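You operate a simulated robot arm through the tools that you are given. There is no shell and no other tool. Be economical: measure what you need, move in short steps, check, and stop when the job is done.

The job below is to be done with a simulated two-armed robot. You get a single attempt, and the scene is never put back.

## Task
Fill the gauge stack with the spacer shown, then weight and pin it.
Fine: the display's FIT line names the spacer; it goes on the black end ring, gauge weight on top, GAP at nought, stop pin home in the post; the other spacers stay.
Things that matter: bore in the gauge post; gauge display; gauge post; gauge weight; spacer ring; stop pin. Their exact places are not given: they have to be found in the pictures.

Only the result counts: the job must be done as asked and must still hold three seconds after the hand-in. Knocking over, shifting, dropping, spilling or breaking anything else fails it.

## Robot
Two 7-joint arms with two-finger parallel grippers on one trunk, on a base that drives. Base frame: it is fixed to the floor where the robot stands at the start and does not move with it; the origin is under the middle of the robot, x ahead of it, y to its left, z up. Lengths are in m, angles in rad, forces in N, time in s.
The left shoulder is at the start at [0.08, 0.131, 0.947], the right one opposite. With the tool pointing down near the work surface each hand reaches from about 0.4 to 0.86 m from the robot's upright axis, wherever it stands, measured 20 degrees to its own side. Places, roughly: bore in the gauge post [0.5, 0.1, 0.9]; gauge display [0.7, 0.1, 0.9]; gauge post [0.5, 0.1, 0.9]; stop pin (3x3x6 cm) [0.7, 0.1, 1]. Payload 1.57 kg a hand.
The TCP of each hand is the grasp point between the finger pads, 0.03 m short of the fingertips. In the tool frame z runs along the fingers and y along their closing line. Largest opening 0.11 m; finger width 0.024, thickness 0.012; the body of the gripper, 0.048 by 0.112 m, starts 0.078 m behind the TCP.
Orientation is told as [roll, pitch, yaw] about the base's x, y, z axes, in that order, counted from this pose: with the fingers straight down and closing along the base's y, the tool's x points along the base's -x, its y along +y and its z along -z.

## Interface
- The arms move only by the tool jog_arm. It takes "left_increments", "right_increments" or both (then of equal length, played together; a hand with none holds still); each is a list that holds one entry, the list of rows, each a list of 7 numbers: the shift along the base's x, y, z in units of 30 mm (1.0 is 30 mm), then the turn, a rotation vector about the base's x, y, z in units of 6 degrees (1.0 is 6 degrees), then the opening, from 0 (shut) to 1 (fully open). In form: [[[tx, ty, tz, ax, ay, az, gripper], ...]]. A call has 1 to 20 rows; each row shifts and turns the commanded pose from where the row before left it. A call with a number of a shift or a turn outside -1 to 1 is refused whole. Rows are played at 5 a second. More than 0.05 m and 0.15 rad between two rows, or a gripper value outside its range, and nothing of the call is played. A pose out of reach is approached as far as the arm can. The call stops where the force on the tool passes 40 N (or 10 N more than at its start, if that is more) or the arm is blocked; 0.2 s more then pass. Each finger travels about 0.108 m/s and halts on what it meets, pressing with about 39 N; the grip force reading is that of the motor and also rises with nothing between the fingers. The clock runs only during rows and for 0.2 s after the last one: add rows that do not move to give the fingers time. The reply holds the time, the measured pose of the TCP, the force on the tool along the base axes, the opening and the grip force, in the units named above and with some noise, with the torque about the TCP (base axes, N m) and any sound that the robot's microphone picked up.
- Cameras (640 x 400 px; columns grow to the right, rows downward): "scene" is now at [-0.0554, -0.0001, 1.4411]; the picture's right is [0.02, -1.00, 0.00], its down [-0.44, -0.01, -0.90] and it looks along [0.90, 0.02, -0.44] (base axes); focal length 263 px, centre (320, 200). "left" rides on the left gripper at [0.07, -0.016, -0.141] in its tool frame; the picture's right is [0.23, 0.97, 0.00], its down [-0.86, 0.20, -0.48] and it looks along [-0.47, 0.11, 0.88] (tool axes); focal length 222 px, centre (320, 200). "right" rides on the right gripper at [0.07, 0.016, -0.141] in its tool frame; the picture's right is [-0.23, 0.97, 0.00], its down [-0.86, -0.20, -0.48] and it looks along [-0.47, -0.11, 0.88] (tool axes); focal length 222 px, centre (320, 200).
- grab_frame(camera): a new picture of that camera. No time passes.
- steer(legs): drives the robot by 1 to 6 legs, each [ahead, left, turn to the left] in m, m and rad, along the robot's own axes; the way and the turn of a leg run together, so that a leg with both is an arc; at most 1.5 m and 3.142 rad a leg. The arms and the cameras ride along, it lands a little off, and it stops where it bumps. It gives what a move gives.
- turn_head(pan, tilt): turns the head with the scene camera to pan (to the left, within 1.902 rad either way) and tilt (down, from -0.506 to 1.204), counted from straight ahead of the robot. It gives what a move gives.
- pixel_to_xyz(camera, pixels): for up to 12 pixels [column, row] of the newest picture of that camera ("zoom" is the newest enlarged one), the place [x, y, z] in the base frame of the surface seen there, good to about 0.003 m, but the place of the scene camera against the robot may be out by one fixed shift of up to 0.018 m in any direction. No time passes.
- enlarge(camera, box): a new picture of the part [left, top, right, bottom] of that camera's present view, enlarged. No time passes.
- close_job(): hands the job in; it is judged then, once.

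Keep the steps short. Do not move on a guess: measure, check each grasp and each placing, and mend mistakes. In all there are 80 turns and 62 pictures (those below and enlarged ones count). Leave the grippers open and the arms clear of the work at the hand-in unless told otherwise, and finish with a single line.

The tools are called after "Call:" by a JSON object that holds its "op" and its "data". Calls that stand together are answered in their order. jog_arm: Moves the arms, as the interface text tells. Its arguments: {"type":"object","properties":{"left_increments":{"type":"array","items":{"type":"array","items":{"type":"array","items":{"type":"number"}}}},"right_increments":{"type":"array","items":{"type":"array","items":{"type":"array","items":{"type":"number"}}}}},"required":[]} The other tools are called the same way: steer (legs) drives the base; turn_head (pan, tilt) turns the head that bears the scene camera; grab_frame (camera) takes a picture; pixel_to_xyz (camera, pixels) gives the place of the surface under pixels of a picture; enlarge (camera, box) takes an enlarged picture of a part of a camera's view; close_job () hands the job in.

At the start:

```text
clock: 0.0
left_position: [0.4531, 0.2394, 1.2815]
left_tool_rot: [-0.001, -0.001, 0.001]
left_force: [0.0, 0.4, -0.2]
left_moment: [0.01, -0.03, -0.02]
left_finger_gap: 0.1098
left_grasp_force: 0.1
right_position: [0.5665, -0.1702, 1.263]
right_tool_rot: [-0.001, 0.0, 0.001]
right_force: [0.8, 1.0, 0.1]
right_moment: [-0.01, -0.01, -0.02]
right_finger_gap: 0.1103
right_grasp_force: 0.1
robot x, y, heading: [0.0001, -0.0034, 0.004]
head pan, tilt: [0.024, 0.452]
```

scene: 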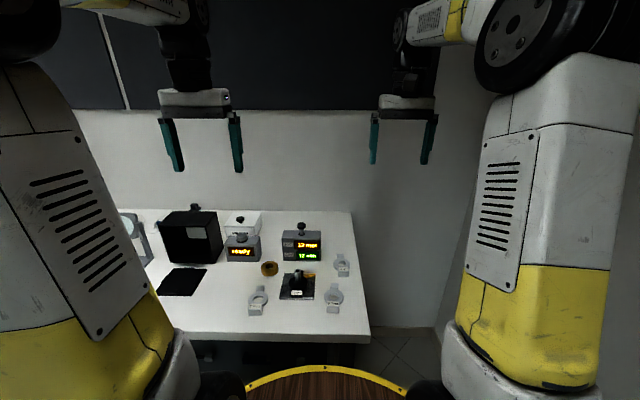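
right: 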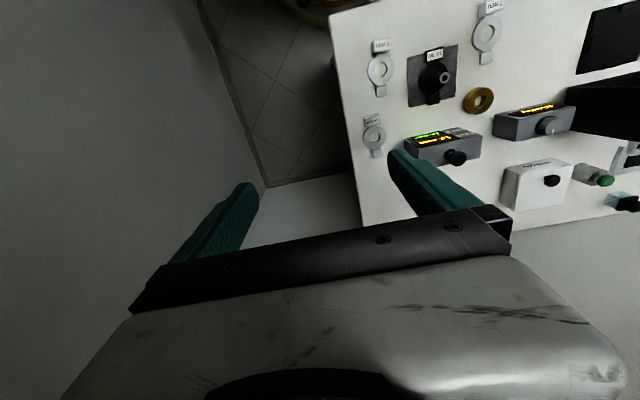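
left: 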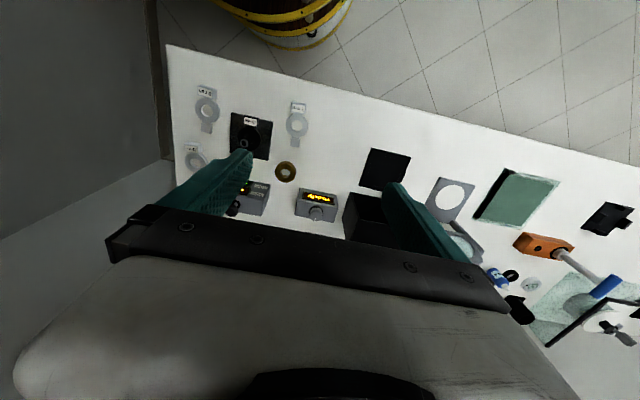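

I see the bench with displays near (300,245) and the gauge post near (297,285). I enlarge this part of the scene view and of the right view to read them.

Call:
{"op": "enlarge", "data": {"camera": "scene", "box": [215, 205, 375, 325]}}

Call:
{"op": "enlarge", "data": {"camera": "right", "box": [340, 0, 600, 200]}}

```text
3.33 times, centred on (295, 265) of scene
```

zoom: 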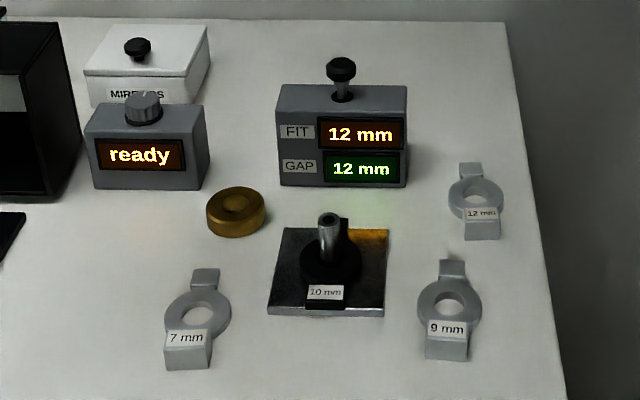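

```text
2.00 times, centred on (470, 100) of right
```

zoom: 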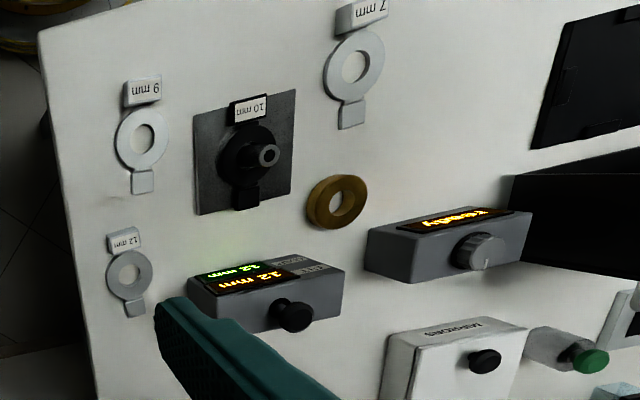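

FIT reads 12 mm, and the 12 mm spacer is at the right rear. The brass ring is the weight, and the pin with the black knob stands on the display. I measure these in the zoomed wrist view, since the wrist cameras have no fixed shift.

Call:
{"op": "pixel_to_xyz", "data": {"camera": "zoom", "pixels": [[125, 240], [134, 309], [112, 277], [148, 270], [129, 276], [267, 155], [248, 108], [246, 199], [335, 183], [342, 203], [293, 305], [320, 268]]}}

Call:
{"op": "pixel_to_xyz", "data": {"camera": "scene", "pixels": [[335, 258], [335, 264], [332, 248], [297, 262], [296, 278], [274, 265], [300, 222], [300, 229]]}}

```text
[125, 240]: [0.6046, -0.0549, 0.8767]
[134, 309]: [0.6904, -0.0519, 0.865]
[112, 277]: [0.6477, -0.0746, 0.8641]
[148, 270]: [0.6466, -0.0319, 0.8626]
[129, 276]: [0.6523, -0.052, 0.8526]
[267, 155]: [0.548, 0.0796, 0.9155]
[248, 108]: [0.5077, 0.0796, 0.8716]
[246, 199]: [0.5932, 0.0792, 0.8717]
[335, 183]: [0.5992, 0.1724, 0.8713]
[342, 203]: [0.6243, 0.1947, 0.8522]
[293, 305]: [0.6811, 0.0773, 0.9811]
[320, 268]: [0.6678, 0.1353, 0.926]
```

```text
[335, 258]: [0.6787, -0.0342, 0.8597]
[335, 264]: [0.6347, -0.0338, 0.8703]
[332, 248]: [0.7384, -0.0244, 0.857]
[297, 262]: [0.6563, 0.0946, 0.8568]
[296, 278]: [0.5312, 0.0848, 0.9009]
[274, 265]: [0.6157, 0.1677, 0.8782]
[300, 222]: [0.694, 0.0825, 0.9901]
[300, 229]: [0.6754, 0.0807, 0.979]
```

Next I move the open right hand to above the 12 mm spacer, with its ring centre near (0.649, -0.053), at TCP z of about 1.0, and look closely.

Call:
{"op": "jog_arm", "data": {"right_increments": [[[0.3, 0.43, -0.97, 0, 0, 0, 1], [0.3, 0.43, -0.97, 0, 0, 0, 1], [0.3, 0.43, -0.97, 0, 0, 0, 1], [0.3, 0.43, -0.97, 0, 0, 0, 1], [0.3, 0.43, -0.97, 0, 0, 0, 1], [0.3, 0.43, -0.97, 0, 0, 0, 1], [0.3, 0.43, -0.97, 0, 0, 0, 1], [0.3, 0.43, -0.97, 0, 0, 0, 1], [0.3, 0.43, -0.97, 0, 0, 0, 1], [0, 0, 0, 0, 0, 0, 1]]]}}

Call:
{"op": "grab_frame", "data": {"camera": "right"}}

```text
clock: 2.2
left_position: [0.4528, 0.2388, 1.2806]
left_tool_rot: [-0.001, 0.0, 0.0]
left_force: [0.0, 0.1, -0.3]
left_moment: [-0.03, 0.01, -0.01]
left_finger_gap: 0.1101
left_grasp_force: 0.1
right_position: [0.6441, -0.0557, 1.0005]
right_tool_rot: [-0.001, 0.0, 0.0]
right_force: [-0.6, -0.8, -0.3]
right_moment: [-0.02, 0.02, 0.01]
right_finger_gap: 0.1098
right_grasp_force: 0.1
robot x, y, heading: [0.0005, -0.0003, 0.001]
head pan, tilt: [0.024, 0.452]
```

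```text
56 pictures are left
```

right: 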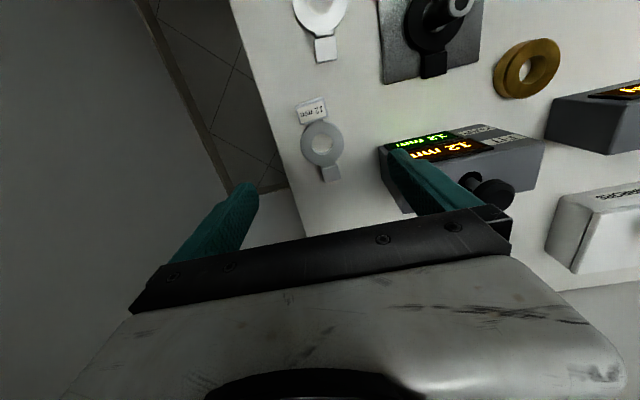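

The spacer ring is at (322,145), between the fingers. I measure its ring, tabs, and the display with the pin.

Call:
{"op": "enlarge", "data": {"camera": "right", "box": [260, 0, 580, 200]}}

Call:
{"op": "pixel_to_xyz", "data": {"camera": "right", "pixels": [[306, 147], [338, 142], [320, 131], [324, 159], [322, 145], [311, 105], [330, 174], [453, 3], [434, 60], [386, 70], [482, 60], [422, 45]]}}

```text
2.00 times, centred on (420, 100) of right
```

zoom: 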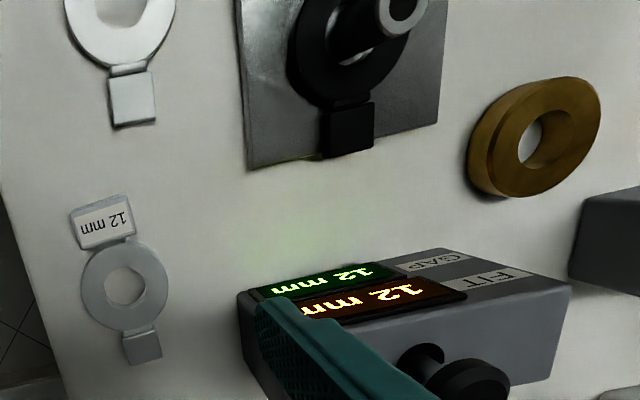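

```text
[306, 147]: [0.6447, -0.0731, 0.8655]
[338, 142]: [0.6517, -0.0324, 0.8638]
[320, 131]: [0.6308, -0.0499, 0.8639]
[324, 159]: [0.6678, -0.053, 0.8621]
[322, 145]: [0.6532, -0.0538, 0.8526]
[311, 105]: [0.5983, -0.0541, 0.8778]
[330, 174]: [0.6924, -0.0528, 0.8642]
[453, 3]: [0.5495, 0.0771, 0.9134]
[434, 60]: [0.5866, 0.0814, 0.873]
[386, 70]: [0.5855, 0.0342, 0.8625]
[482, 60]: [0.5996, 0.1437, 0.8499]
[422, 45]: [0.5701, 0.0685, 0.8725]
```

I need to know whether the black ring's front tab stands higher than its ring, so I zoom into the post in the scene view and measure there.

Call:
{"op": "enlarge", "data": {"camera": "scene", "box": [270, 250, 350, 300]}}

Call:
{"op": "pixel_to_xyz", "data": {"camera": "zoom", "pixels": [[215, 270], [215, 284], [215, 312], [215, 340], [260, 215], [170, 215], [240, 240], [257, 165], [225, 105], [220, 150], [520, 85], [527, 130]]}}

```text
8.00 times, centred on (310, 275) of scene
```

zoom: 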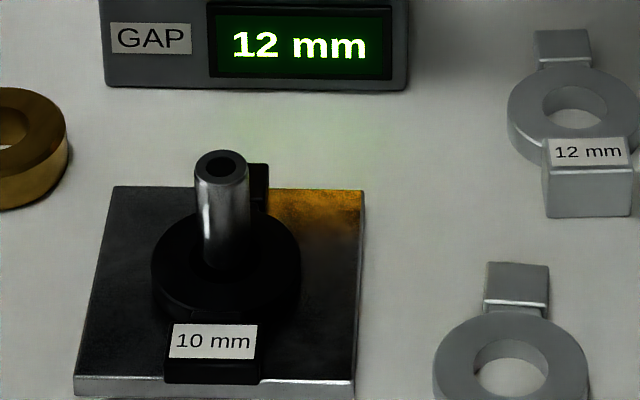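

```text
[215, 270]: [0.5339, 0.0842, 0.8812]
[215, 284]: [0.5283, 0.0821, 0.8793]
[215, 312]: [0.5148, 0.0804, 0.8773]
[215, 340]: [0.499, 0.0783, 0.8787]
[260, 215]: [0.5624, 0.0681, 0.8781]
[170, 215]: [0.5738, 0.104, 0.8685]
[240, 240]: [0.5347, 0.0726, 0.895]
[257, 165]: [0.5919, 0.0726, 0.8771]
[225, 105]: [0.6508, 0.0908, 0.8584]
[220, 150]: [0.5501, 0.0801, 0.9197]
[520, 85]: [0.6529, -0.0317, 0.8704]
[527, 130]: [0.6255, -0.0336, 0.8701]
```

The black ring's tabs are level with its ring (top about 0.8725), so the spacer can lie flat on it. I descend over the spacer with the fingers straddling the ring along y, stopping at z of about 0.91 to read the pose.

Call:
{"op": "jog_arm", "data": {"right_increments": [[[0.1, 0.05, -1, 0, 0, 0, 1], [0, 0, -1, 0, 0, 0, 1], [0, 0, -1, 0, 0, 0, 1], [0, 0, 0, 0, 0, 0, 1], [0, 0, 0, 0, 0, 0, 1]]]}}

Call:
{"op": "grab_frame", "data": {"camera": "right"}}

```text
clock: 3.4
left_position: [0.4519, 0.238, 1.2797]
left_tool_rot: [-0.001, -0.001, 0.001]
left_force: [-0.3, 0.7, 0.4]
left_moment: [0.0, -0.01, 0.0]
left_finger_gap: 0.1098
left_grasp_force: 0.1
right_position: [0.6503, -0.0528, 0.9131]
right_tool_rot: [0.001, -0.002, 0.001]
right_force: [-0.6, -0.6, 1.4]
right_moment: [-0.02, -0.06, 0.03]
right_finger_gap: 0.1098
right_grasp_force: 0.0
robot x, y, heading: [0.0008, 0.0006, 0.005]
head pan, tilt: [0.024, 0.452]
```

```text
53 pictures are left
```

right: 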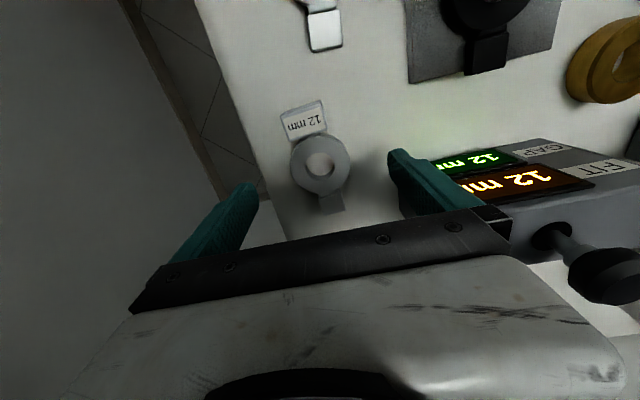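

Call:
{"op": "pixel_to_xyz", "data": {"camera": "right", "pixels": [[297, 168], [345, 160], [316, 143], [324, 186], [303, 124], [332, 203]]}}

```text
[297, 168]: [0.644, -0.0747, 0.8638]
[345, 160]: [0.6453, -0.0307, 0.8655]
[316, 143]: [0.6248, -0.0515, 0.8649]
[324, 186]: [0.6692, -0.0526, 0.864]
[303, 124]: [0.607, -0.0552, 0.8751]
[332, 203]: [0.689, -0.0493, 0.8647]
```

The ring centre is (0.647, -0.053) and the hand is at (0.650, -0.053). I descend about 26 mm, shift 2 mm back in x, then close.

Call:
{"op": "jog_arm", "data": {"right_increments": [[[-0.07, 0, -0.5, 0, 0, 0, 1], [0, 0, -0.4, 0, 0, 0, 1], [0, 0, 0, 0, 0, 0, 0.7], [0, 0, 0, 0, 0, 0, 0.5], [0, 0, 0, 0, 0, 0, 0.3], [0, 0, 0, 0, 0, 0, 0.3], [0, 0, 0, 0, 0, 0, 0.3], [0, 0, 0, 0, 0, 0, 0.3]]]}}

Call:
{"op": "grab_frame", "data": {"camera": "right"}}

```text
clock: 5.2
left_position: [0.4531, 0.2389, 1.2801]
left_tool_rot: [-0.001, 0.001, 0.001]
left_force: [-0.3, 0.4, 0.3]
left_moment: [-0.03, -0.02, -0.01]
left_finger_gap: 0.1102
left_grasp_force: 0.0
right_position: [0.6477, -0.0525, 0.8861]
right_tool_rot: [-0.001, 0.0, 0.001]
right_force: [-0.4, -0.2, 0.5]
right_moment: [-0.02, 0.0, -0.02]
right_finger_gap: 0.0559
right_grasp_force: 38.7
robot x, y, heading: [0.0018, 0.0034, 0.002]
head pan, tilt: [0.024, 0.452]
```

```text
52 pictures are left
```

right: 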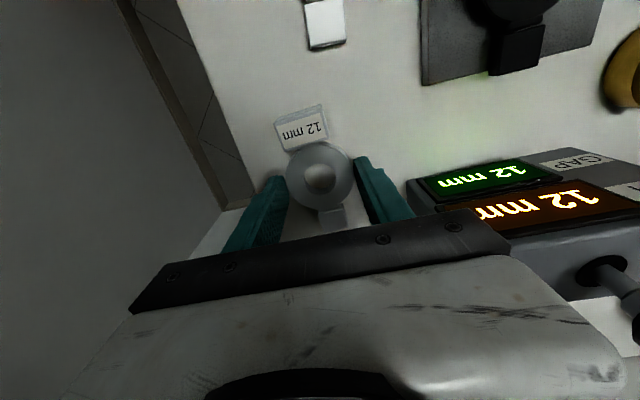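

The fingers stopped at 0.056 with grip force on, so they hold the ring. I lift it 60 mm and check.

Call:
{"op": "jog_arm", "data": {"right_increments": [[[0, 0, 0.5, 0, 0, 0, 0.3], [0, 0, 0.75, 0, 0, 0, 0.3], [0, 0, 0.75, 0, 0, 0, 0.3], [0, 0, 0, 0, 0, 0, 0.3]]]}}

Call:
{"op": "grab_frame", "data": {"camera": "right"}}

```text
clock: 6.2
left_position: [0.4524, 0.2383, 1.2816]
left_tool_rot: [-0.002, -0.001, 0.0]
left_force: [1.1, 0.4, -0.2]
left_moment: [0.02, -0.01, 0.01]
left_finger_gap: 0.11
left_grasp_force: 0.1
right_position: [0.6482, -0.0545, 0.944]
right_tool_rot: [0.0, 0.0, 0.0]
right_force: [-0.8, -0.4, -1.1]
right_moment: [0.04, -0.01, 0.0]
right_finger_gap: 0.0331
right_grasp_force: 0.0
robot x, y, heading: [0.0011, 0.0041, 0.0]
head pan, tilt: [0.024, 0.452]
```

```text
51 pictures are left
```

right: 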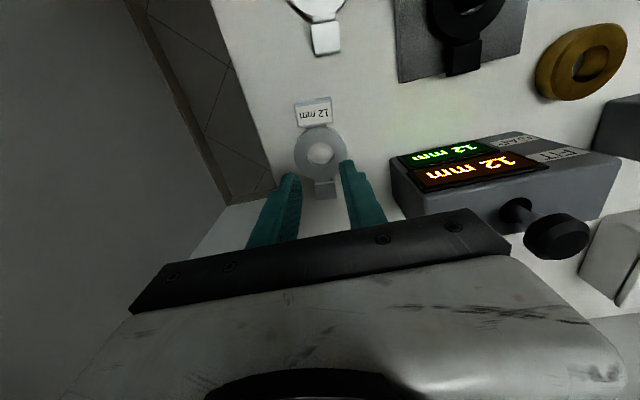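

The ring slipped out: the gap is now 0.033 with no force, and the ring has stayed on the table, slightly turned. I open the hand and re-measure the ring and its tabs in an enlarged view.

Call:
{"op": "jog_arm", "data": {"right_increments": [[[0, 0, 0.3, 0, 0, 0, 0.8], [0, 0, 0, 0, 0, 0, 1], [0, 0, 0, 0, 0, 0, 1]]]}}

Call:
{"op": "enlarge", "data": {"camera": "right", "box": [240, 75, 400, 215]}}

```text
clock: 7.0
left_position: [0.4534, 0.2392, 1.2805]
left_tool_rot: [0.0, 0.001, 0.0]
left_force: [0.1, -0.2, 0.2]
left_moment: [-0.02, 0.03, 0.02]
left_finger_gap: 0.1098
left_grasp_force: 0.1
right_position: [0.649, -0.0531, 0.9532]
right_tool_rot: [-0.001, 0.0, 0.0]
right_force: [0.9, 0.0, 0.7]
right_moment: [-0.03, -0.01, -0.01]
right_finger_gap: 0.1099
right_grasp_force: 0.1
robot x, y, heading: [-0.0018, -0.0037, -0.001]
head pan, tilt: [0.024, 0.452]
```

```text
2.86 times, centred on (320, 145) of right
```

zoom: 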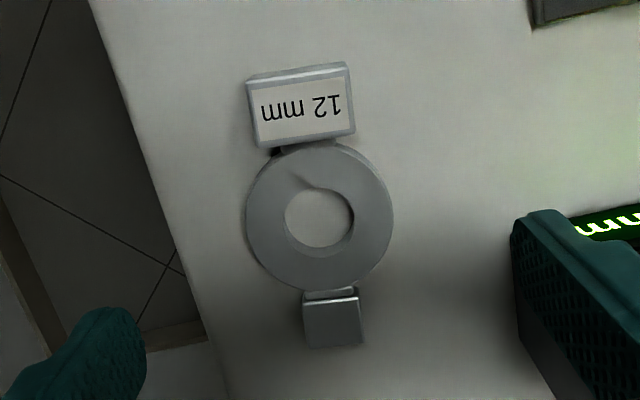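

Call:
{"op": "pixel_to_xyz", "data": {"camera": "zoom", "pixels": [[249, 225], [389, 215], [318, 145], [322, 283], [320, 220], [256, 110], [350, 95], [300, 75], [307, 140], [310, 330], [355, 320], [333, 340]]}}

```text
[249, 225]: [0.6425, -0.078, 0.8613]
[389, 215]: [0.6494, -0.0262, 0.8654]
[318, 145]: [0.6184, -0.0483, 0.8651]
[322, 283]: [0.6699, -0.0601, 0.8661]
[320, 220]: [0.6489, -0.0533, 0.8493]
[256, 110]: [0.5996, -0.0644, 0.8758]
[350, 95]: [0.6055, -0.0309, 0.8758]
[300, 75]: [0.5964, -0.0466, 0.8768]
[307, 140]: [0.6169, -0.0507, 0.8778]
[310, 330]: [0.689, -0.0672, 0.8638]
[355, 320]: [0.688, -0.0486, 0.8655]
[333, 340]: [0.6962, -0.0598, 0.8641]
```

The ring is 55 mm across and too slick to hold by its low rim. The label block is about 36 x 22 mm and 25 mm high, centred near (0.606, -0.048) and turned about -7°, so it is the better handle. I move above it with a matching yaw.

Call:
{"op": "jog_arm", "data": {"right_increments": [[[-0.7, 0.08, 0, 0, 0, -0.6, 1], [-0.71, 0.08, 0, 0, 0, -0.6, 1], [0, 0, -0.8, 0, 0, 0, 1], [0, 0, 0, 0, 0, 0, 1], [0, 0, 0, 0, 0, 0, 1]]]}}

Call:
{"op": "enlarge", "data": {"camera": "right", "box": [220, 75, 420, 235]}}

```text
clock: 8.2
left_position: [0.453, 0.2388, 1.2815]
left_tool_rot: [0.001, 0.0, 0.001]
left_force: [0.5, 0.4, 0.4]
left_moment: [-0.03, -0.01, 0.0]
left_finger_gap: 0.1099
left_grasp_force: 0.1
right_position: [0.6037, -0.0481, 0.93]
right_tool_rot: [-0.001, -0.001, -0.124]
right_force: [0.1, -0.6, 0.6]
right_moment: [-0.02, -0.01, 0.01]
right_finger_gap: 0.11
right_grasp_force: 0.0
robot x, y, heading: [-0.0006, -0.005, -0.002]
head pan, tilt: [0.024, 0.452]
```

```text
2.50 times, centred on (320, 155) of right
```

zoom: 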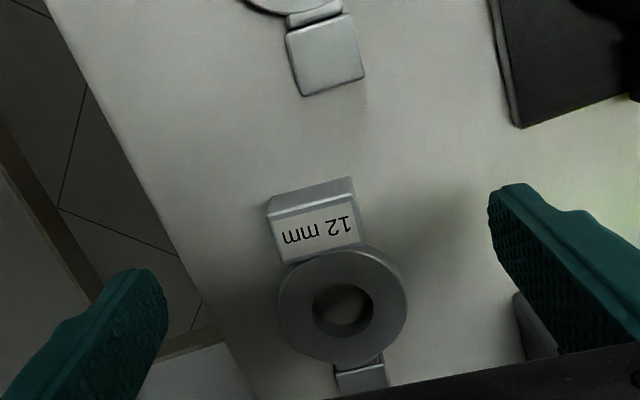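

Call:
{"op": "pixel_to_xyz", "data": {"camera": "zoom", "pixels": [[273, 215], [282, 258], [352, 190], [359, 238], [316, 228], [310, 197], [320, 190], [325, 248], [283, 312], [403, 300], [342, 255], [345, 355]]}}

```text
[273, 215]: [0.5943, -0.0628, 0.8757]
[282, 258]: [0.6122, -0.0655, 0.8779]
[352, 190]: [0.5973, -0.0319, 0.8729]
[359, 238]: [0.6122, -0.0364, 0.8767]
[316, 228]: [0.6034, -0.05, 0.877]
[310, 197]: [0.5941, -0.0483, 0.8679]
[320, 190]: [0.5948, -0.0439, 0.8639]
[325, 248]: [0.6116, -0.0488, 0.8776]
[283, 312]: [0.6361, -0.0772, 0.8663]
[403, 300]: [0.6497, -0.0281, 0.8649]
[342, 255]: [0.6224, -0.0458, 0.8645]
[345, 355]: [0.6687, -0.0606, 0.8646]
```

The block centre is (0.604, -0.049), right under the TCP at (0.604, -0.048). I descend 44 mm and close fully on it.

Call:
{"op": "jog_arm", "data": {"right_increments": [[[0, -0.02, -0.75, 0, 0, 0, 1], [0, 0, -0.72, 0, 0, 0, 1], [0, 0, 0, 0, 0, 0, 0.6], [0, 0, 0, 0, 0, 0, 0.3], [0, 0, 0, 0, 0, 0, 0.1], [0, 0, 0, 0, 0, 0, 0], [0, 0, 0, 0, 0, 0, 0], [0, 0, 0, 0, 0, 0, 0]]]}}

Call:
{"op": "jog_arm", "data": {"right_increments": [[[0, 0, 0.3, 0, 0, 0, 0], [0, 0, 0.5, 0, 0, 0, 0], [0, 0, 0.8, 0, 0, 0, 0], [0, 0, 0.8, 0, 0, 0, 0], [0, 0, 0, 0, 0, 0, 0]]]}}

Call:
{"op": "grab_frame", "data": {"camera": "right"}}

```text
clock: 10.0
left_position: [0.4523, 0.2399, 1.2806]
left_tool_rot: [0.0, 0.001, -0.001]
left_force: [0.4, 0.0, 0.8]
left_moment: [-0.03, -0.02, 0.02]
left_finger_gap: 0.11
left_grasp_force: 0.0
right_position: [0.6025, -0.0477, 0.8872]
right_tool_rot: [0.001, 0.0, -0.126]
right_force: [0.3, 0.4, 0.0]
right_moment: [0.0, 0.03, -0.05]
right_finger_gap: 0.0332
right_grasp_force: 38.5
robot x, y, heading: [0.0028, -0.0021, 0.003]
head pan, tilt: [0.024, 0.452]
```

```text
clock: 11.2
left_position: [0.4526, 0.2391, 1.2807]
left_tool_rot: [0.002, -0.002, 0.0]
left_force: [0.1, -0.6, 0.6]
left_moment: [-0.01, 0.0, 0.0]
left_finger_gap: 0.1098
left_grasp_force: 0.1
right_position: [0.6035, -0.0467, 0.9579]
right_tool_rot: [-0.001, -0.001, -0.125]
right_force: [0.0, -0.2, -0.1]
right_moment: [0.03, 0.0, 0.0]
right_finger_gap: 0.0332
right_grasp_force: 39.3
robot x, y, heading: [0.0012, 0.003, 0.001]
head pan, tilt: [0.024, 0.452]
```

```text
48 pictures are left
```

right: 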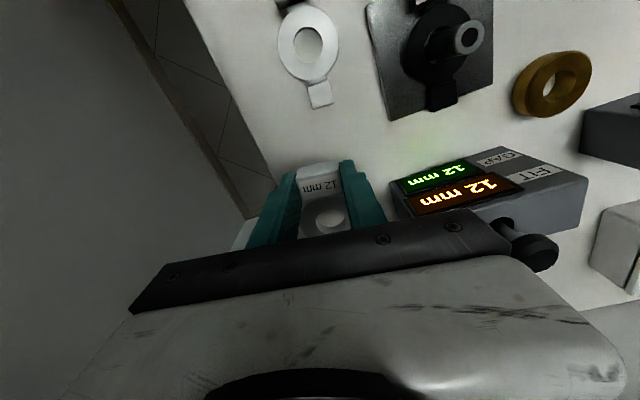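

The block is held with a 33 mm gap and 39 N. I measure where the held ring and its hole sit relative to the hand, and also the post.

Call:
{"op": "enlarge", "data": {"camera": "right", "box": [260, 135, 400, 245]}}

Call:
{"op": "pixel_to_xyz", "data": {"camera": "right", "pixels": [[467, 38], [459, 38], [475, 38], [467, 30], [467, 46], [440, 60], [410, 45]]}}

```text
3.64 times, centred on (330, 190) of right
```

zoom: 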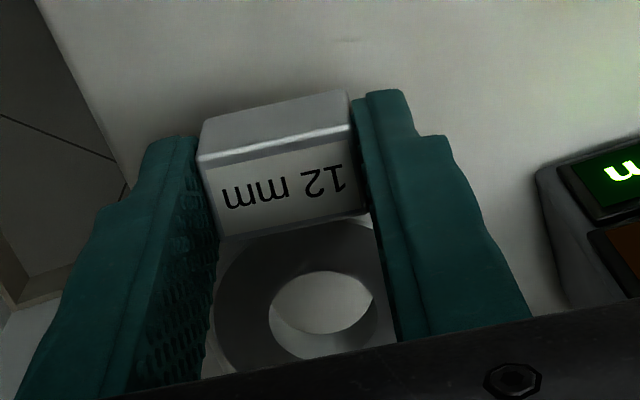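

```text
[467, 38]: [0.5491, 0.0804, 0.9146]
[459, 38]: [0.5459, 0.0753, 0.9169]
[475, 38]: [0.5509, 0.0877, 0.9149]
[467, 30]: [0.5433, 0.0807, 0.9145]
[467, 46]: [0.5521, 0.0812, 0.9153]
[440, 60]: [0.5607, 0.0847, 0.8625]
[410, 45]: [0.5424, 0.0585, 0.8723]
```

Call:
{"op": "pixel_to_xyz", "data": {"camera": "zoom", "pixels": [[322, 226], [230, 265], [240, 330], [262, 305], [340, 262], [378, 300], [310, 250], [360, 350], [285, 340], [265, 280], [210, 170], [345, 160]]}}

```text
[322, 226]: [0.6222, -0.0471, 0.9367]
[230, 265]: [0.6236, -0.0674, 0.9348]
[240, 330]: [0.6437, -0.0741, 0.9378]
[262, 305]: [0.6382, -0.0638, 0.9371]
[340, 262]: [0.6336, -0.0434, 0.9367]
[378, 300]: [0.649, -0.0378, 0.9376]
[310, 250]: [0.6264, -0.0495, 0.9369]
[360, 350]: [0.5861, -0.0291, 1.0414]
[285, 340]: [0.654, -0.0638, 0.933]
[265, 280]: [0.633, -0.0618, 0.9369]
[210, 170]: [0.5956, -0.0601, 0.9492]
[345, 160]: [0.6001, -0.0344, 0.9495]
```

The held ring lies level, with its centre about 41.6 mm ahead of the TCP along the tool. The post's axis is near (0.548, 0.080) with its top at 0.916. I raise, pull back in x, turn the yaw back to 0, then go sideways to TCP (0.506, 0.080), above the post.

Call:
{"op": "jog_arm", "data": {"right_increments": [[[0, 0, 1, 0, 0, 0, 0], [-0.8, 0, 0, 0, 0, 0.6, 0], [-0.8, 0, 0, 0, 0, 0.6, 0], [-0.8, 0, 0, 0, 0, 0, 0], [-0.8, 0.4, 0, 0, 0, 0, 0], [0, 0.95, 0, 0, 0, 0, 0], [0, 0.95, 0, 0, 0, 0, 0], [0, 0.95, 0, 0, 0, 0, 0], [0, 0.95, 0, 0, 0, 0, 0], [0, 0, 0, 0, 0, 0, 0], [0, 0, 0, 0, 0, 0, 0]]]}}

Call:
{"op": "grab_frame", "data": {"camera": "right"}}

Call:
{"op": "enlarge", "data": {"camera": "scene", "box": [250, 235, 350, 305]}}

```text
clock: 13.6
left_position: [0.453, 0.2385, 1.2802]
left_tool_rot: [-0.001, -0.002, 0.0]
left_force: [-0.4, -0.2, 0.5]
left_moment: [0.0, 0.0, 0.01]
left_finger_gap: 0.1099
left_grasp_force: 0.1
right_position: [0.5086, 0.0782, 0.99]
right_tool_rot: [-0.001, -0.001, -0.001]
right_force: [-0.2, -0.8, -1.4]
right_moment: [0.01, 0.01, -0.01]
right_finger_gap: 0.033
right_grasp_force: 38.6
robot x, y, heading: [-0.0002, 0.0025, -0.001]
head pan, tilt: [0.024, 0.452]
```

```text
46 pictures are left
```

right: 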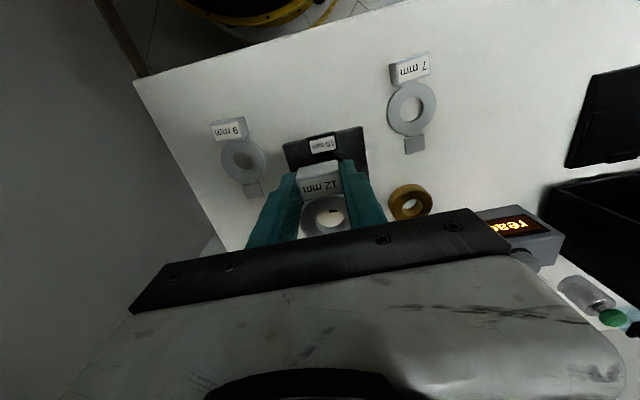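

```text
5.71 times, centred on (300, 270) of scene
```

zoom: 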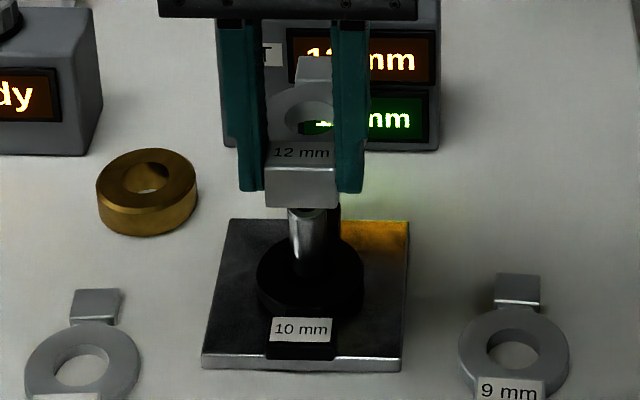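

The post top shows through the hole. I zoom in to measure both in the same view.

Call:
{"op": "enlarge", "data": {"camera": "right", "box": [270, 145, 390, 245]}}

Call:
{"op": "pixel_to_xyz", "data": {"camera": "zoom", "pixels": [[240, 300], [265, 290], [300, 265], [330, 270], [350, 290], [360, 310], [340, 340], [320, 350], [250, 330], [280, 345], [250, 260], [310, 250]]}}

```text
4.00 times, centred on (330, 195) of right
```

zoom: 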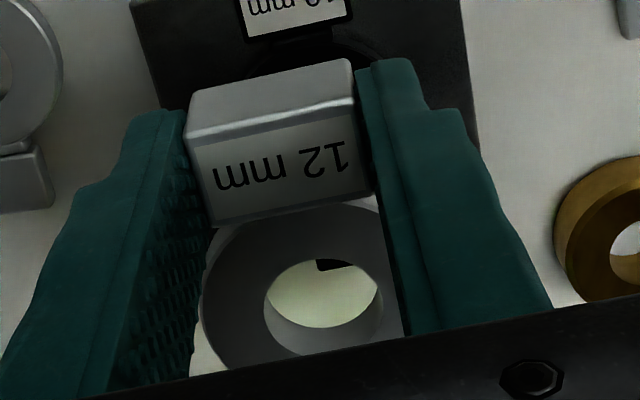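

```text
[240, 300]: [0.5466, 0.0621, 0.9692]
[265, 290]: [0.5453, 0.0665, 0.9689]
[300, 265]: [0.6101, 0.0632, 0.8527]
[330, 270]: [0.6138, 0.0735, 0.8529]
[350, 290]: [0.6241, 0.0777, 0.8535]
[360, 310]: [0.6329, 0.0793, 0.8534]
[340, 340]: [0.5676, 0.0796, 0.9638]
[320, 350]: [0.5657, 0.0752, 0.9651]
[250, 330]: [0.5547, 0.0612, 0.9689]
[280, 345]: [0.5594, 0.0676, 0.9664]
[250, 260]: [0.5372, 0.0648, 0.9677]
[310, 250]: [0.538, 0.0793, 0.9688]
```

Call:
{"op": "pixel_to_xyz", "data": {"camera": "zoom", "pixels": [[259, 308], [387, 287], [320, 255], [330, 362], [206, 310], [300, 365], [205, 340], [290, 228], [190, 150], [365, 120], [388, 320], [265, 335]]}}

```text
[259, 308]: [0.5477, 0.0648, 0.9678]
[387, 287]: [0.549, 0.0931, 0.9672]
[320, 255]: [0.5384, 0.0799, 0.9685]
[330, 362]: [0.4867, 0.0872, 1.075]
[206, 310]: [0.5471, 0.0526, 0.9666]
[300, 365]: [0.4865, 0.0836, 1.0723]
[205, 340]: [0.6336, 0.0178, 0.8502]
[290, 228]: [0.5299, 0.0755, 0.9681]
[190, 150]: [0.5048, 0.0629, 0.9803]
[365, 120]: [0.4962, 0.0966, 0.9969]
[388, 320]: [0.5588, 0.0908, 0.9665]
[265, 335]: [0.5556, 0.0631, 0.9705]
```

Ring centre is (0.551, 0.079) and the post is at (0.548, 0.080). I correct by about -3 mm in x and +1 mm in y, then lower over the post to about 9 mm above the seat.

Call:
{"op": "jog_arm", "data": {"right_increments": [[[-0.09, 0.04, -0.5, 0, 0, 0, 0], [0, 0, -0.5, 0, 0, 0, 0], [0, 0, -0.5, 0, 0, 0, 0], [0, 0, -0.5, 0, 0, 0, 0], [0, 0, -0.5, 0, 0, 0, 0], [0, 0, 0, 0, 0, 0, 0]]]}}

Call:
{"op": "enlarge", "data": {"camera": "right", "box": [270, 145, 390, 245]}}

Call:
{"op": "enlarge", "data": {"camera": "scene", "box": [250, 235, 350, 305]}}

```text
clock: 15.0
left_position: [0.4536, 0.2386, 1.2806]
left_tool_rot: [0.002, -0.001, -0.001]
left_force: [-0.2, -0.6, 1.0]
left_moment: [-0.03, 0.02, 0.01]
left_finger_gap: 0.1099
left_grasp_force: 0.0
right_position: [0.5061, 0.0801, 0.9106]
right_tool_rot: [0.0, 0.0, 0.0]
right_force: [-0.1, 0.3, -0.7]
right_moment: [0.03, 0.05, 0.03]
right_finger_gap: 0.0328
right_grasp_force: 39.4
robot x, y, heading: [-0.0017, 0.0019, 0.001]
head pan, tilt: [0.024, 0.452]
```

```text
4.00 times, centred on (330, 195) of right
```

zoom: 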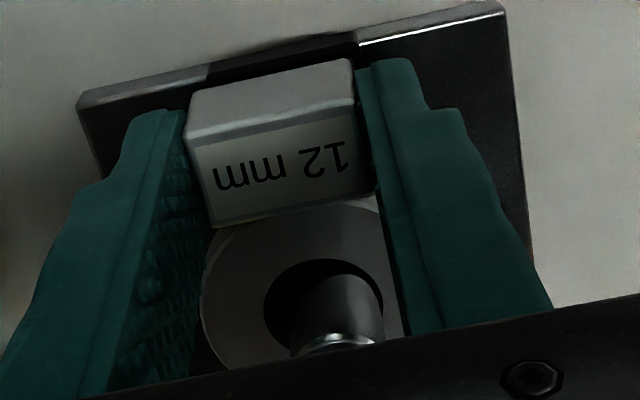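

```text
5.71 times, centred on (300, 270) of scene
```

zoom: 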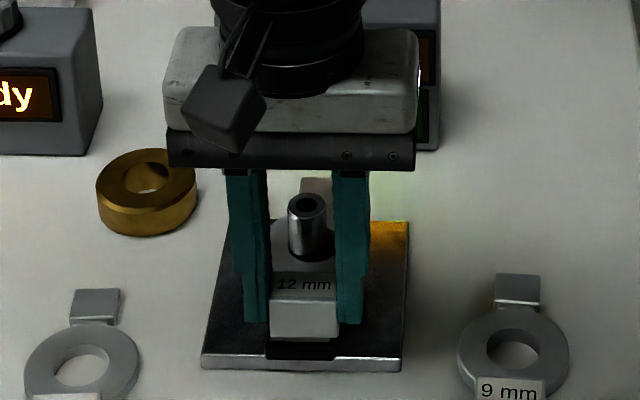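

The ring is threaded over the post, though the post sits slightly toward the hole's +y side. I shift 2 mm in +y and lower in small steps until contact.

Call:
{"op": "jog_arm", "data": {"right_increments": [[[0, 0.07, 0, 0, 0, 0, 0], [0, 0, -0.05, 0, 0, 0, 0], [0, 0, -0.05, 0, 0, 0, 0], [0, 0, 0, 0, 0, 0, 0]]]}}

```text
clock: 16.0
left_position: [0.4529, 0.2388, 1.2815]
left_tool_rot: [0.0, 0.001, 0.001]
left_force: [-0.1, 0.1, -0.1]
left_moment: [0.02, 0.04, 0.02]
left_finger_gap: 0.1099
left_grasp_force: 0.0
right_position: [0.5062, 0.0815, 0.9089]
right_tool_rot: [0.0, 0.0, 0.001]
right_force: [0.6, -0.4, -1.0]
right_moment: [-0.02, 0.01, 0.03]
right_finger_gap: 0.0332
right_grasp_force: 38.7
robot x, y, heading: [0.0, -0.002, -0.003]
head pan, tilt: [0.024, 0.452]
```

Call:
{"op": "jog_arm", "data": {"right_increments": [[[0, 0, -0.04, 0, 0, 0, 0], [0, 0, -0.04, 0, 0, 0, 0], [0, 0, 0, 0, 0, 0, 0]]]}}

Call:
{"op": "enlarge", "data": {"camera": "scene", "box": [270, 250, 330, 300]}}

```text
clock: 16.8
left_position: [0.4524, 0.2395, 1.2806]
left_tool_rot: [0.0, 0.0, 0.001]
left_force: [-0.1, 0.3, -0.2]
left_moment: [0.04, 0.03, 0.01]
left_finger_gap: 0.1099
left_grasp_force: 0.1
right_position: [0.5065, 0.0818, 0.907]
right_tool_rot: [0.001, 0.0, 0.0]
right_force: [-0.2, 0.2, -0.8]
right_moment: [-0.01, 0.07, -0.02]
right_finger_gap: 0.0331
right_grasp_force: 39.2
robot x, y, heading: [0.0019, -0.0024, -0.003]
head pan, tilt: [0.024, 0.452]
```

```text
8.00 times, centred on (300, 275) of scene
```

zoom: 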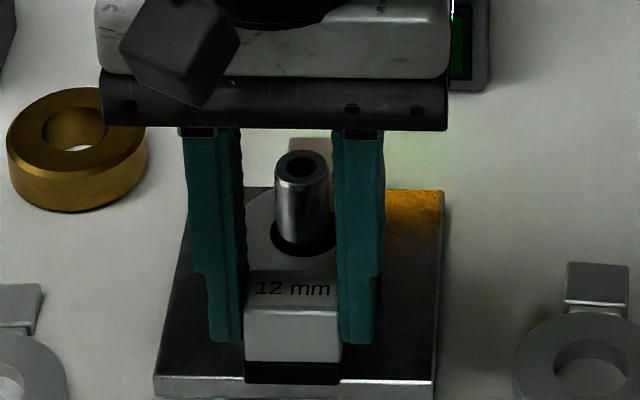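

The post is now well centred in the hole. I continue down in sub-millimetre steps until the force shows contact.

Call:
{"op": "jog_arm", "data": {"right_increments": [[[0, 0, -0.03, 0, 0, 0, 0], [0, 0, -0.03, 0, 0, 0, 0], [0, 0, 0, 0, 0, 0, 0]]]}}

Call:
{"op": "jog_arm", "data": {"right_increments": [[[0, 0, -0.03, 0, 0, 0, 0], [0, 0, 0, 0, 0, 0, 0]]]}}

```text
clock: 17.6
left_position: [0.452, 0.2387, 1.281]
left_tool_rot: [-0.001, -0.001, 0.001]
left_force: [-0.3, 0.0, -0.2]
left_moment: [0.0, 0.0, -0.02]
left_finger_gap: 0.1101
left_grasp_force: 0.1
right_position: [0.507, 0.0813, 0.906]
right_tool_rot: [-0.001, 0.001, -0.001]
right_force: [-4.2, 0.4, 11.5]
right_moment: [0.0, -0.08, -0.02]
right_finger_gap: 0.033
right_grasp_force: 39.4
robot x, y, heading: [-0.0006, -0.0011, -0.002]
head pan, tilt: [0.024, 0.452]
```

```text
clock: 18.2
left_position: [0.4521, 0.2394, 1.2817]
left_tool_rot: [0.0, 0.0, 0.0]
left_force: [-0.1, -0.6, 1.1]
left_moment: [0.01, 0.0, -0.02]
left_finger_gap: 0.1099
left_grasp_force: 0.0
right_position: [0.5062, 0.0815, 0.9061]
right_tool_rot: [0.001, -0.003, 0.0]
right_force: [-6.1, -0.2, 30.4]
right_moment: [-0.03, -0.26, -0.05]
right_finger_gap: 0.0332
right_grasp_force: 38.7
robot x, y, heading: [-0.0015, 0.0034, -0.004]
head pan, tilt: [0.024, 0.452]
```

Contact is firm at TCP z 0.906, so it is seated as expected. I back off the push slightly, open, then rise.

Call:
{"op": "jog_arm", "data": {"right_increments": [[[0, 0, 0.04, 0, 0, 0, 0], [0, 0, 0, 0, 0, 0, 0.4], [0, 0, 0, 0, 0, 0, 0.6], [0, 0, 0, 0, 0, 0, 0.8], [0, 0, 0.5, 0, 0, 0, 0.8], [0, 0, 1, 0, 0, 0, 0.8], [0, 0, 1, 0, 0, 0, 1], [0, 0, 1, 0, 0, 0, 1], [0, 0, 1, 0, 0, 0, 1], [0, -1, 0, 0, 0, 0, 1], [0, -1, 0, 0, 0, 0, 1], [0, -1, 0, 0, 0, 0, 1], [0, -1, 0, 0, 0, 0, 1], [0, -1, 0, 0, 0, 0, 1], [0, -1, 0, 0, 0, 0, 1], [0, -1, 0, 0, 0, 0, 1], [0, -1, 0, 0, 0, 0, 1]]]}}

Call:
{"op": "enlarge", "data": {"camera": "scene", "box": [230, 210, 350, 300]}}

```text
clock: 21.8
left_position: [0.4525, 0.2381, 1.2807]
left_tool_rot: [0.0, 0.0, -0.001]
left_force: [-0.3, 0.3, 0.2]
left_moment: [-0.01, 0.0, -0.02]
left_finger_gap: 0.1099
left_grasp_force: 0.1
right_position: [0.5062, -0.1583, 1.0411]
right_tool_rot: [0.001, 0.0, -0.001]
right_force: [-1.2, 0.4, -0.2]
right_moment: [-0.04, 0.01, -0.02]
right_finger_gap: 0.1101
right_grasp_force: 0.0
robot x, y, heading: [-0.003, -0.004, -0.0]
head pan, tilt: [0.024, 0.452]
```

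```text
4.44 times, centred on (290, 255) of scene
```

zoom: 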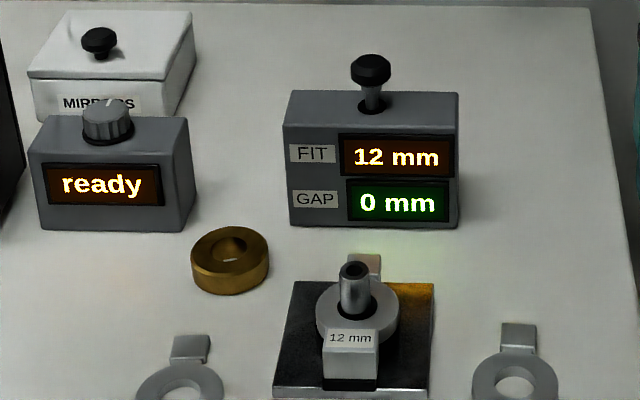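

GAP reads 0 mm. Now the brass weight: I bring the left hand above it, to about (0.60, 0.18, 1.03), and look.

Call:
{"op": "jog_arm", "data": {"left_increments": [[[0.55, -0.22, -0.93, 0, 0, 0, 1], [0.55, -0.22, -0.93, 0, 0, 0, 1], [0.55, -0.22, -0.93, 0, 0, 0, 1], [0.55, -0.22, -0.93, 0, 0, 0, 1], [0.55, -0.22, -0.93, 0, 0, 0, 1], [0.55, -0.22, -0.93, 0, 0, 0, 1], [0.55, -0.22, -0.93, 0, 0, 0, 1], [0.55, -0.22, -0.93, 0, 0, 0, 1], [0.55, -0.22, -0.93, 0, 0, 0, 1], [0, 0, 0, 0, 0, 0, 1]]]}}

Call:
{"op": "grab_frame", "data": {"camera": "left"}}

```text
clock: 24.0
left_position: [0.6021, 0.1775, 1.0294]
left_tool_rot: [0.0, 0.0, 0.0]
left_force: [-0.3, -1.2, -0.6]
left_moment: [-0.01, 0.0, 0.02]
left_finger_gap: 0.1098
left_grasp_force: 0.0
right_position: [0.5059, -0.1572, 1.0409]
right_tool_rot: [0.001, 0.001, -0.001]
right_force: [0.5, 0.6, -0.4]
right_moment: [-0.03, 0.0, 0.04]
right_finger_gap: 0.1102
right_grasp_force: 0.0
robot x, y, heading: [0.0017, -0.0009, -0.003]
head pan, tilt: [0.024, 0.452]
```

```text
39 pictures are left
```

left: 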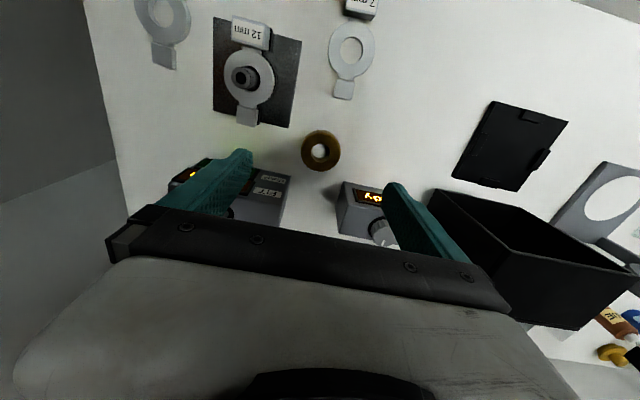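

Call:
{"op": "enlarge", "data": {"camera": "left", "box": [200, 40, 400, 240]}}

Call:
{"op": "pixel_to_xyz", "data": {"camera": "left", "pixels": [[303, 150], [338, 148], [319, 132], [322, 163], [289, 185], [336, 205], [345, 185], [246, 76], [236, 78], [252, 36], [270, 45], [247, 112]]}}

```text
2.00 times, centred on (300, 140) of left
```

zoom: 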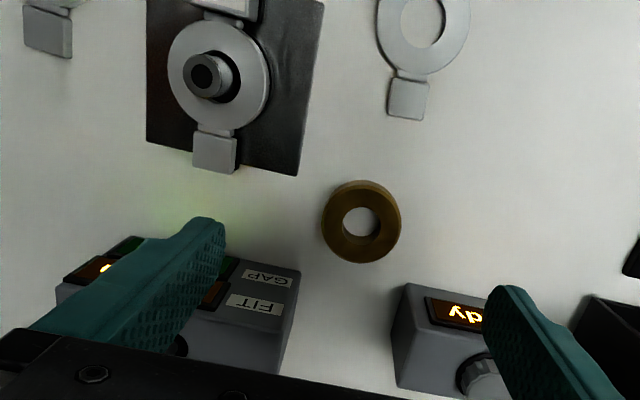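

```text
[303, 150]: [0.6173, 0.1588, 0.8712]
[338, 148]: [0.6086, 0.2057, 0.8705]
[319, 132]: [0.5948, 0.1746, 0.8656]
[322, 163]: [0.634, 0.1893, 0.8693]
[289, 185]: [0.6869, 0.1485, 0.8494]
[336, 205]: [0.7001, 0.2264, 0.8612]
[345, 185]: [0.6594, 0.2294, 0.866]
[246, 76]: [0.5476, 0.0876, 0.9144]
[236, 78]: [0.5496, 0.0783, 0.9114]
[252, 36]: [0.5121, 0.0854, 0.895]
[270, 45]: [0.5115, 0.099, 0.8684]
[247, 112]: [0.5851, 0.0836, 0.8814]
```

The weight is about 50 mm across and 18 mm high, centred near (0.614, 0.182), clear of both display boxes, whose fronts are at x of about 0.66. I lower to z of about 0.935 above it and re-measure.

Call:
{"op": "jog_arm", "data": {"left_increments": [[[0.38, 0.15, -0.8, 0, 0, 0, 1], [0, 0, -0.8, 0, 0, 0, 1], [0, 0, -0.8, 0, 0, 0, 1], [0, 0, -0.8, 0, 0, 0, 1], [0, 0, 0, 0, 0, 0, 1], [0, 0, 0, 0, 0, 0, 1]]]}}

Call:
{"op": "enlarge", "data": {"camera": "left", "box": [220, 90, 420, 230]}}

```text
clock: 25.4
left_position: [0.6126, 0.1819, 0.9329]
left_tool_rot: [0.001, 0.0, 0.0]
left_force: [0.2, -0.7, 0.3]
left_moment: [-0.01, 0.0, 0.01]
left_finger_gap: 0.1099
left_grasp_force: 0.1
right_position: [0.5059, -0.1568, 1.0401]
right_tool_rot: [-0.002, 0.0, 0.0]
right_force: [-0.1, -0.6, 0.5]
right_moment: [0.01, -0.02, -0.02]
right_finger_gap: 0.1102
right_grasp_force: 0.1
robot x, y, heading: [-0.0001, -0.0019, 0.003]
head pan, tilt: [0.024, 0.452]
```

```text
2.86 times, centred on (320, 160) of left
```

zoom: 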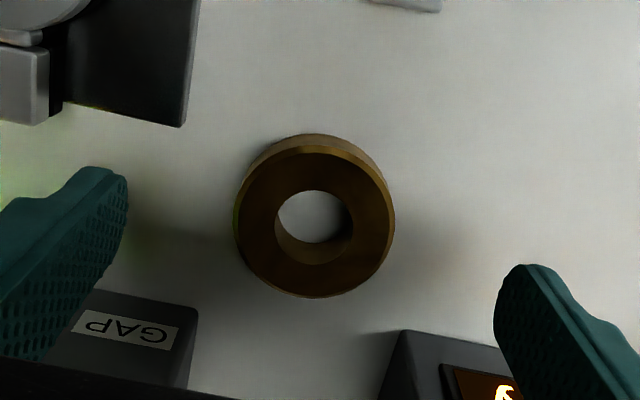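

Call:
{"op": "pixel_to_xyz", "data": {"camera": "zoom", "pixels": [[239, 225], [391, 225], [315, 156], [316, 292], [272, 222], [355, 230], [313, 188], [314, 268], [316, 220], [250, 215], [380, 235], [290, 270]]}}

```text
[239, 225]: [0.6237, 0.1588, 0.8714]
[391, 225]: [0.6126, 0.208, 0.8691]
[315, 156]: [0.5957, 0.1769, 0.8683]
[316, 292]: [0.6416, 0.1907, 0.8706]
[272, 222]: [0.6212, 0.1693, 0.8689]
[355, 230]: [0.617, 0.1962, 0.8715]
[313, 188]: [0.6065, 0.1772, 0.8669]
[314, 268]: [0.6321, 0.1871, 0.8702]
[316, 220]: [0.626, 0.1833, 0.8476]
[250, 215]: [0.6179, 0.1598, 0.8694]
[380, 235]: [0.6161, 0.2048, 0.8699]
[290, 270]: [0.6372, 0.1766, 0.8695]
```

The refined weight centre is (0.6185, 0.183). I shift +6 mm in x and +1 mm in y, descend 48 mm, and close.

Call:
{"op": "jog_arm", "data": {"left_increments": [[[0.2, 0.04, -0.6, 0, 0, 0, 1], [0, 0, -0.6, 0, 0, 0, 1], [0, 0, -0.4, 0, 0, 0, 1], [0, 0, 0, 0, 0, 0, 0.7], [0, 0, 0, 0, 0, 0, 0.4], [0, 0, 0, 0, 0, 0, 0.1], [0, 0, 0, 0, 0, 0, 0], [0, 0, 0, 0, 0, 0, 0], [0, 0, 0, 0, 0, 0, 0]]]}}

Call:
{"op": "jog_arm", "data": {"left_increments": [[[0, 0, 0.2, 0, 0, 0, 0], [0, 0, 0.3, 0, 0, 0, 0], [0, 0, 0.5, 0, 0, 0, 0], [0, 0, 0, 0, 0, 0, 0]]]}}

Call:
{"op": "grab_frame", "data": {"camera": "left"}}

```text
clock: 27.4
left_position: [0.6178, 0.1861, 0.8858]
left_tool_rot: [0.001, 0.0, -0.001]
left_force: [0.1, 0.2, 0.0]
left_moment: [0.03, 0.02, -0.05]
left_finger_gap: 0.0554
left_grasp_force: 39.3
right_position: [0.5058, -0.1567, 1.0403]
right_tool_rot: [0.0, 0.0, 0.0]
right_force: [-0.3, 0.2, 0.0]
right_moment: [-0.02, 0.02, -0.01]
right_finger_gap: 0.1099
right_grasp_force: 0.0
robot x, y, heading: [0.0022, 0.0004, -0.003]
head pan, tilt: [0.024, 0.452]
```

```text
clock: 28.4
left_position: [0.6174, 0.189, 0.9152]
left_tool_rot: [0.0, -0.001, -0.001]
left_force: [0.6, 0.5, -1.7]
left_moment: [0.02, -0.02, 0.01]
left_finger_gap: 0.0559
left_grasp_force: 38.4
right_position: [0.5057, -0.1567, 1.0398]
right_tool_rot: [0.0, 0.001, 0.0]
right_force: [0.9, 0.0, 0.0]
right_moment: [-0.02, 0.0, 0.04]
right_finger_gap: 0.11
right_grasp_force: 0.1
robot x, y, heading: [-0.0017, -0.0003, -0.003]
head pan, tilt: [0.024, 0.452]
```

```text
36 pictures are left
```

left: 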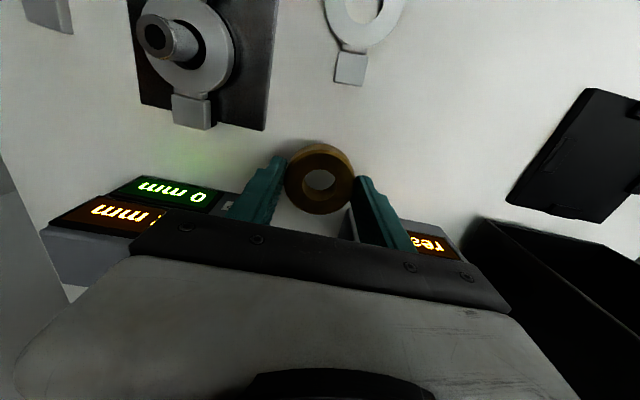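

The weight is held with a 56 mm gap and 38 N. I measure its pose in the hand.

Call:
{"op": "enlarge", "data": {"camera": "left", "box": [250, 125, 390, 235]}}

Call:
{"op": "pixel_to_xyz", "data": {"camera": "zoom", "pixels": [[170, 220], [464, 220], [320, 95], [318, 395], [240, 240], [400, 250], [318, 160], [320, 325], [200, 150], [450, 170], [200, 310], [430, 320]]}}

```text
3.64 times, centred on (320, 180) of left
```

zoom: 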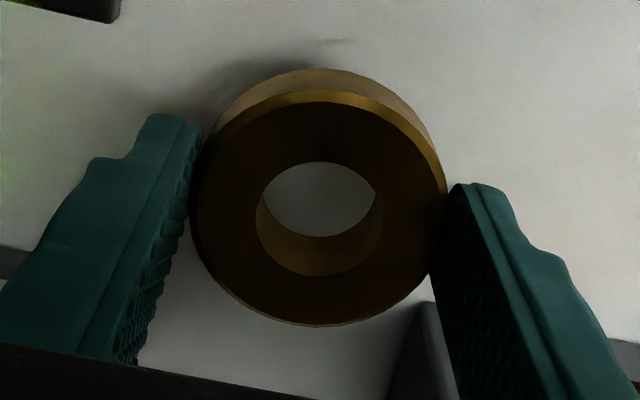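

```text
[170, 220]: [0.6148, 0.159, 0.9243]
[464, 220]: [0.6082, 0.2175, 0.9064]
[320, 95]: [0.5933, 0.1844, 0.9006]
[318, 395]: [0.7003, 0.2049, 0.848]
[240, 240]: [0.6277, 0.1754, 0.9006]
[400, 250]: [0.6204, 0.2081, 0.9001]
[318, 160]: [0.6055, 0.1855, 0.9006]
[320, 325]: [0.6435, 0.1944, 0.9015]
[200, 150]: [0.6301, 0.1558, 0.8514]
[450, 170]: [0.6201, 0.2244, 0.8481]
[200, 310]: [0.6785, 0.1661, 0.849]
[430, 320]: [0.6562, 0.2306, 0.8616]
```

The weight is level and centred within about 1 mm of the TCP. I raise to z 0.975 and carry it above the post, to about (0.547, 0.080), while moving the right hand farther aside.

Call:
{"op": "jog_arm", "data": {"left_increments": [[[0, 0, 1, 0, 0, 0, 0], [0, 0, 1, 0, 0, 0, 0], [-0.8, 0, 0, 0, 0, 0, 0], [-0.8, -0.5, 0, 0, 0, 0, 0], [-0.75, -0.7, 0, 0, 0, 0, 0], [0, -0.8, 0, 0, 0, 0, 0], [0, -0.8, 0, 0, 0, 0, 0], [0, -0.8, 0, 0, 0, 0, 0], [0, 0, 0, 0, 0, 0, 0], [0, 0, 0, 0, 0, 0, 0]]], "right_increments": [[[0, -1, 0.5, 0, 0, 0, 1], [0, -1, 0.5, 0, 0, 0, 1], [0, -1, 0.5, 0, 0, 0, 1], [0, -0.5, 0.5, 0, 0, 0, 1], [0, 0, 0, 0, 0, 0, 1], [0, 0, 0, 0, 0, 0, 1], [0, 0, 0, 0, 0, 0, 1], [0, 0, 0, 0, 0, 0, 1], [0, 0, 0, 0, 0, 0, 1], [0, 0, 0, 0, 0, 0, 1]]]}}

Call:
{"op": "enlarge", "data": {"camera": "left", "box": [250, 125, 390, 235]}}

Call:
{"op": "enlarge", "data": {"camera": "scene", "box": [250, 230, 350, 300]}}

```text
clock: 30.6
left_position: [0.5493, 0.0791, 0.9739]
left_tool_rot: [0.001, -0.001, 0.002]
left_force: [0.2, 0.1, -2.3]
left_moment: [-0.02, 0.02, -0.03]
left_finger_gap: 0.0554
left_grasp_force: 38.8
right_position: [0.5061, -0.2656, 1.1011]
right_tool_rot: [0.0, -0.001, 0.0]
right_force: [0.6, 0.3, -0.4]
right_moment: [-0.01, -0.04, 0.01]
right_finger_gap: 0.1097
right_grasp_force: 0.1
robot x, y, heading: [-0.0012, 0.0003, 0.003]
head pan, tilt: [0.024, 0.452]
```

```text
3.64 times, centred on (320, 180) of left
```

zoom: 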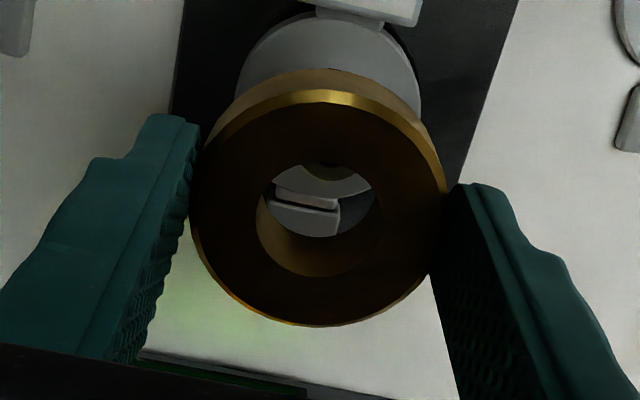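

```text
5.71 times, centred on (300, 265) of scene
```

zoom: 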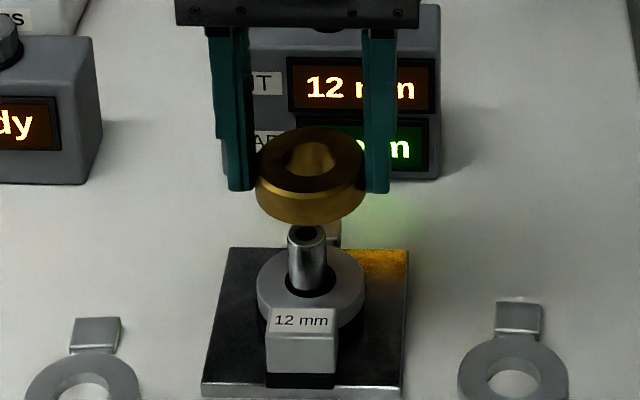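

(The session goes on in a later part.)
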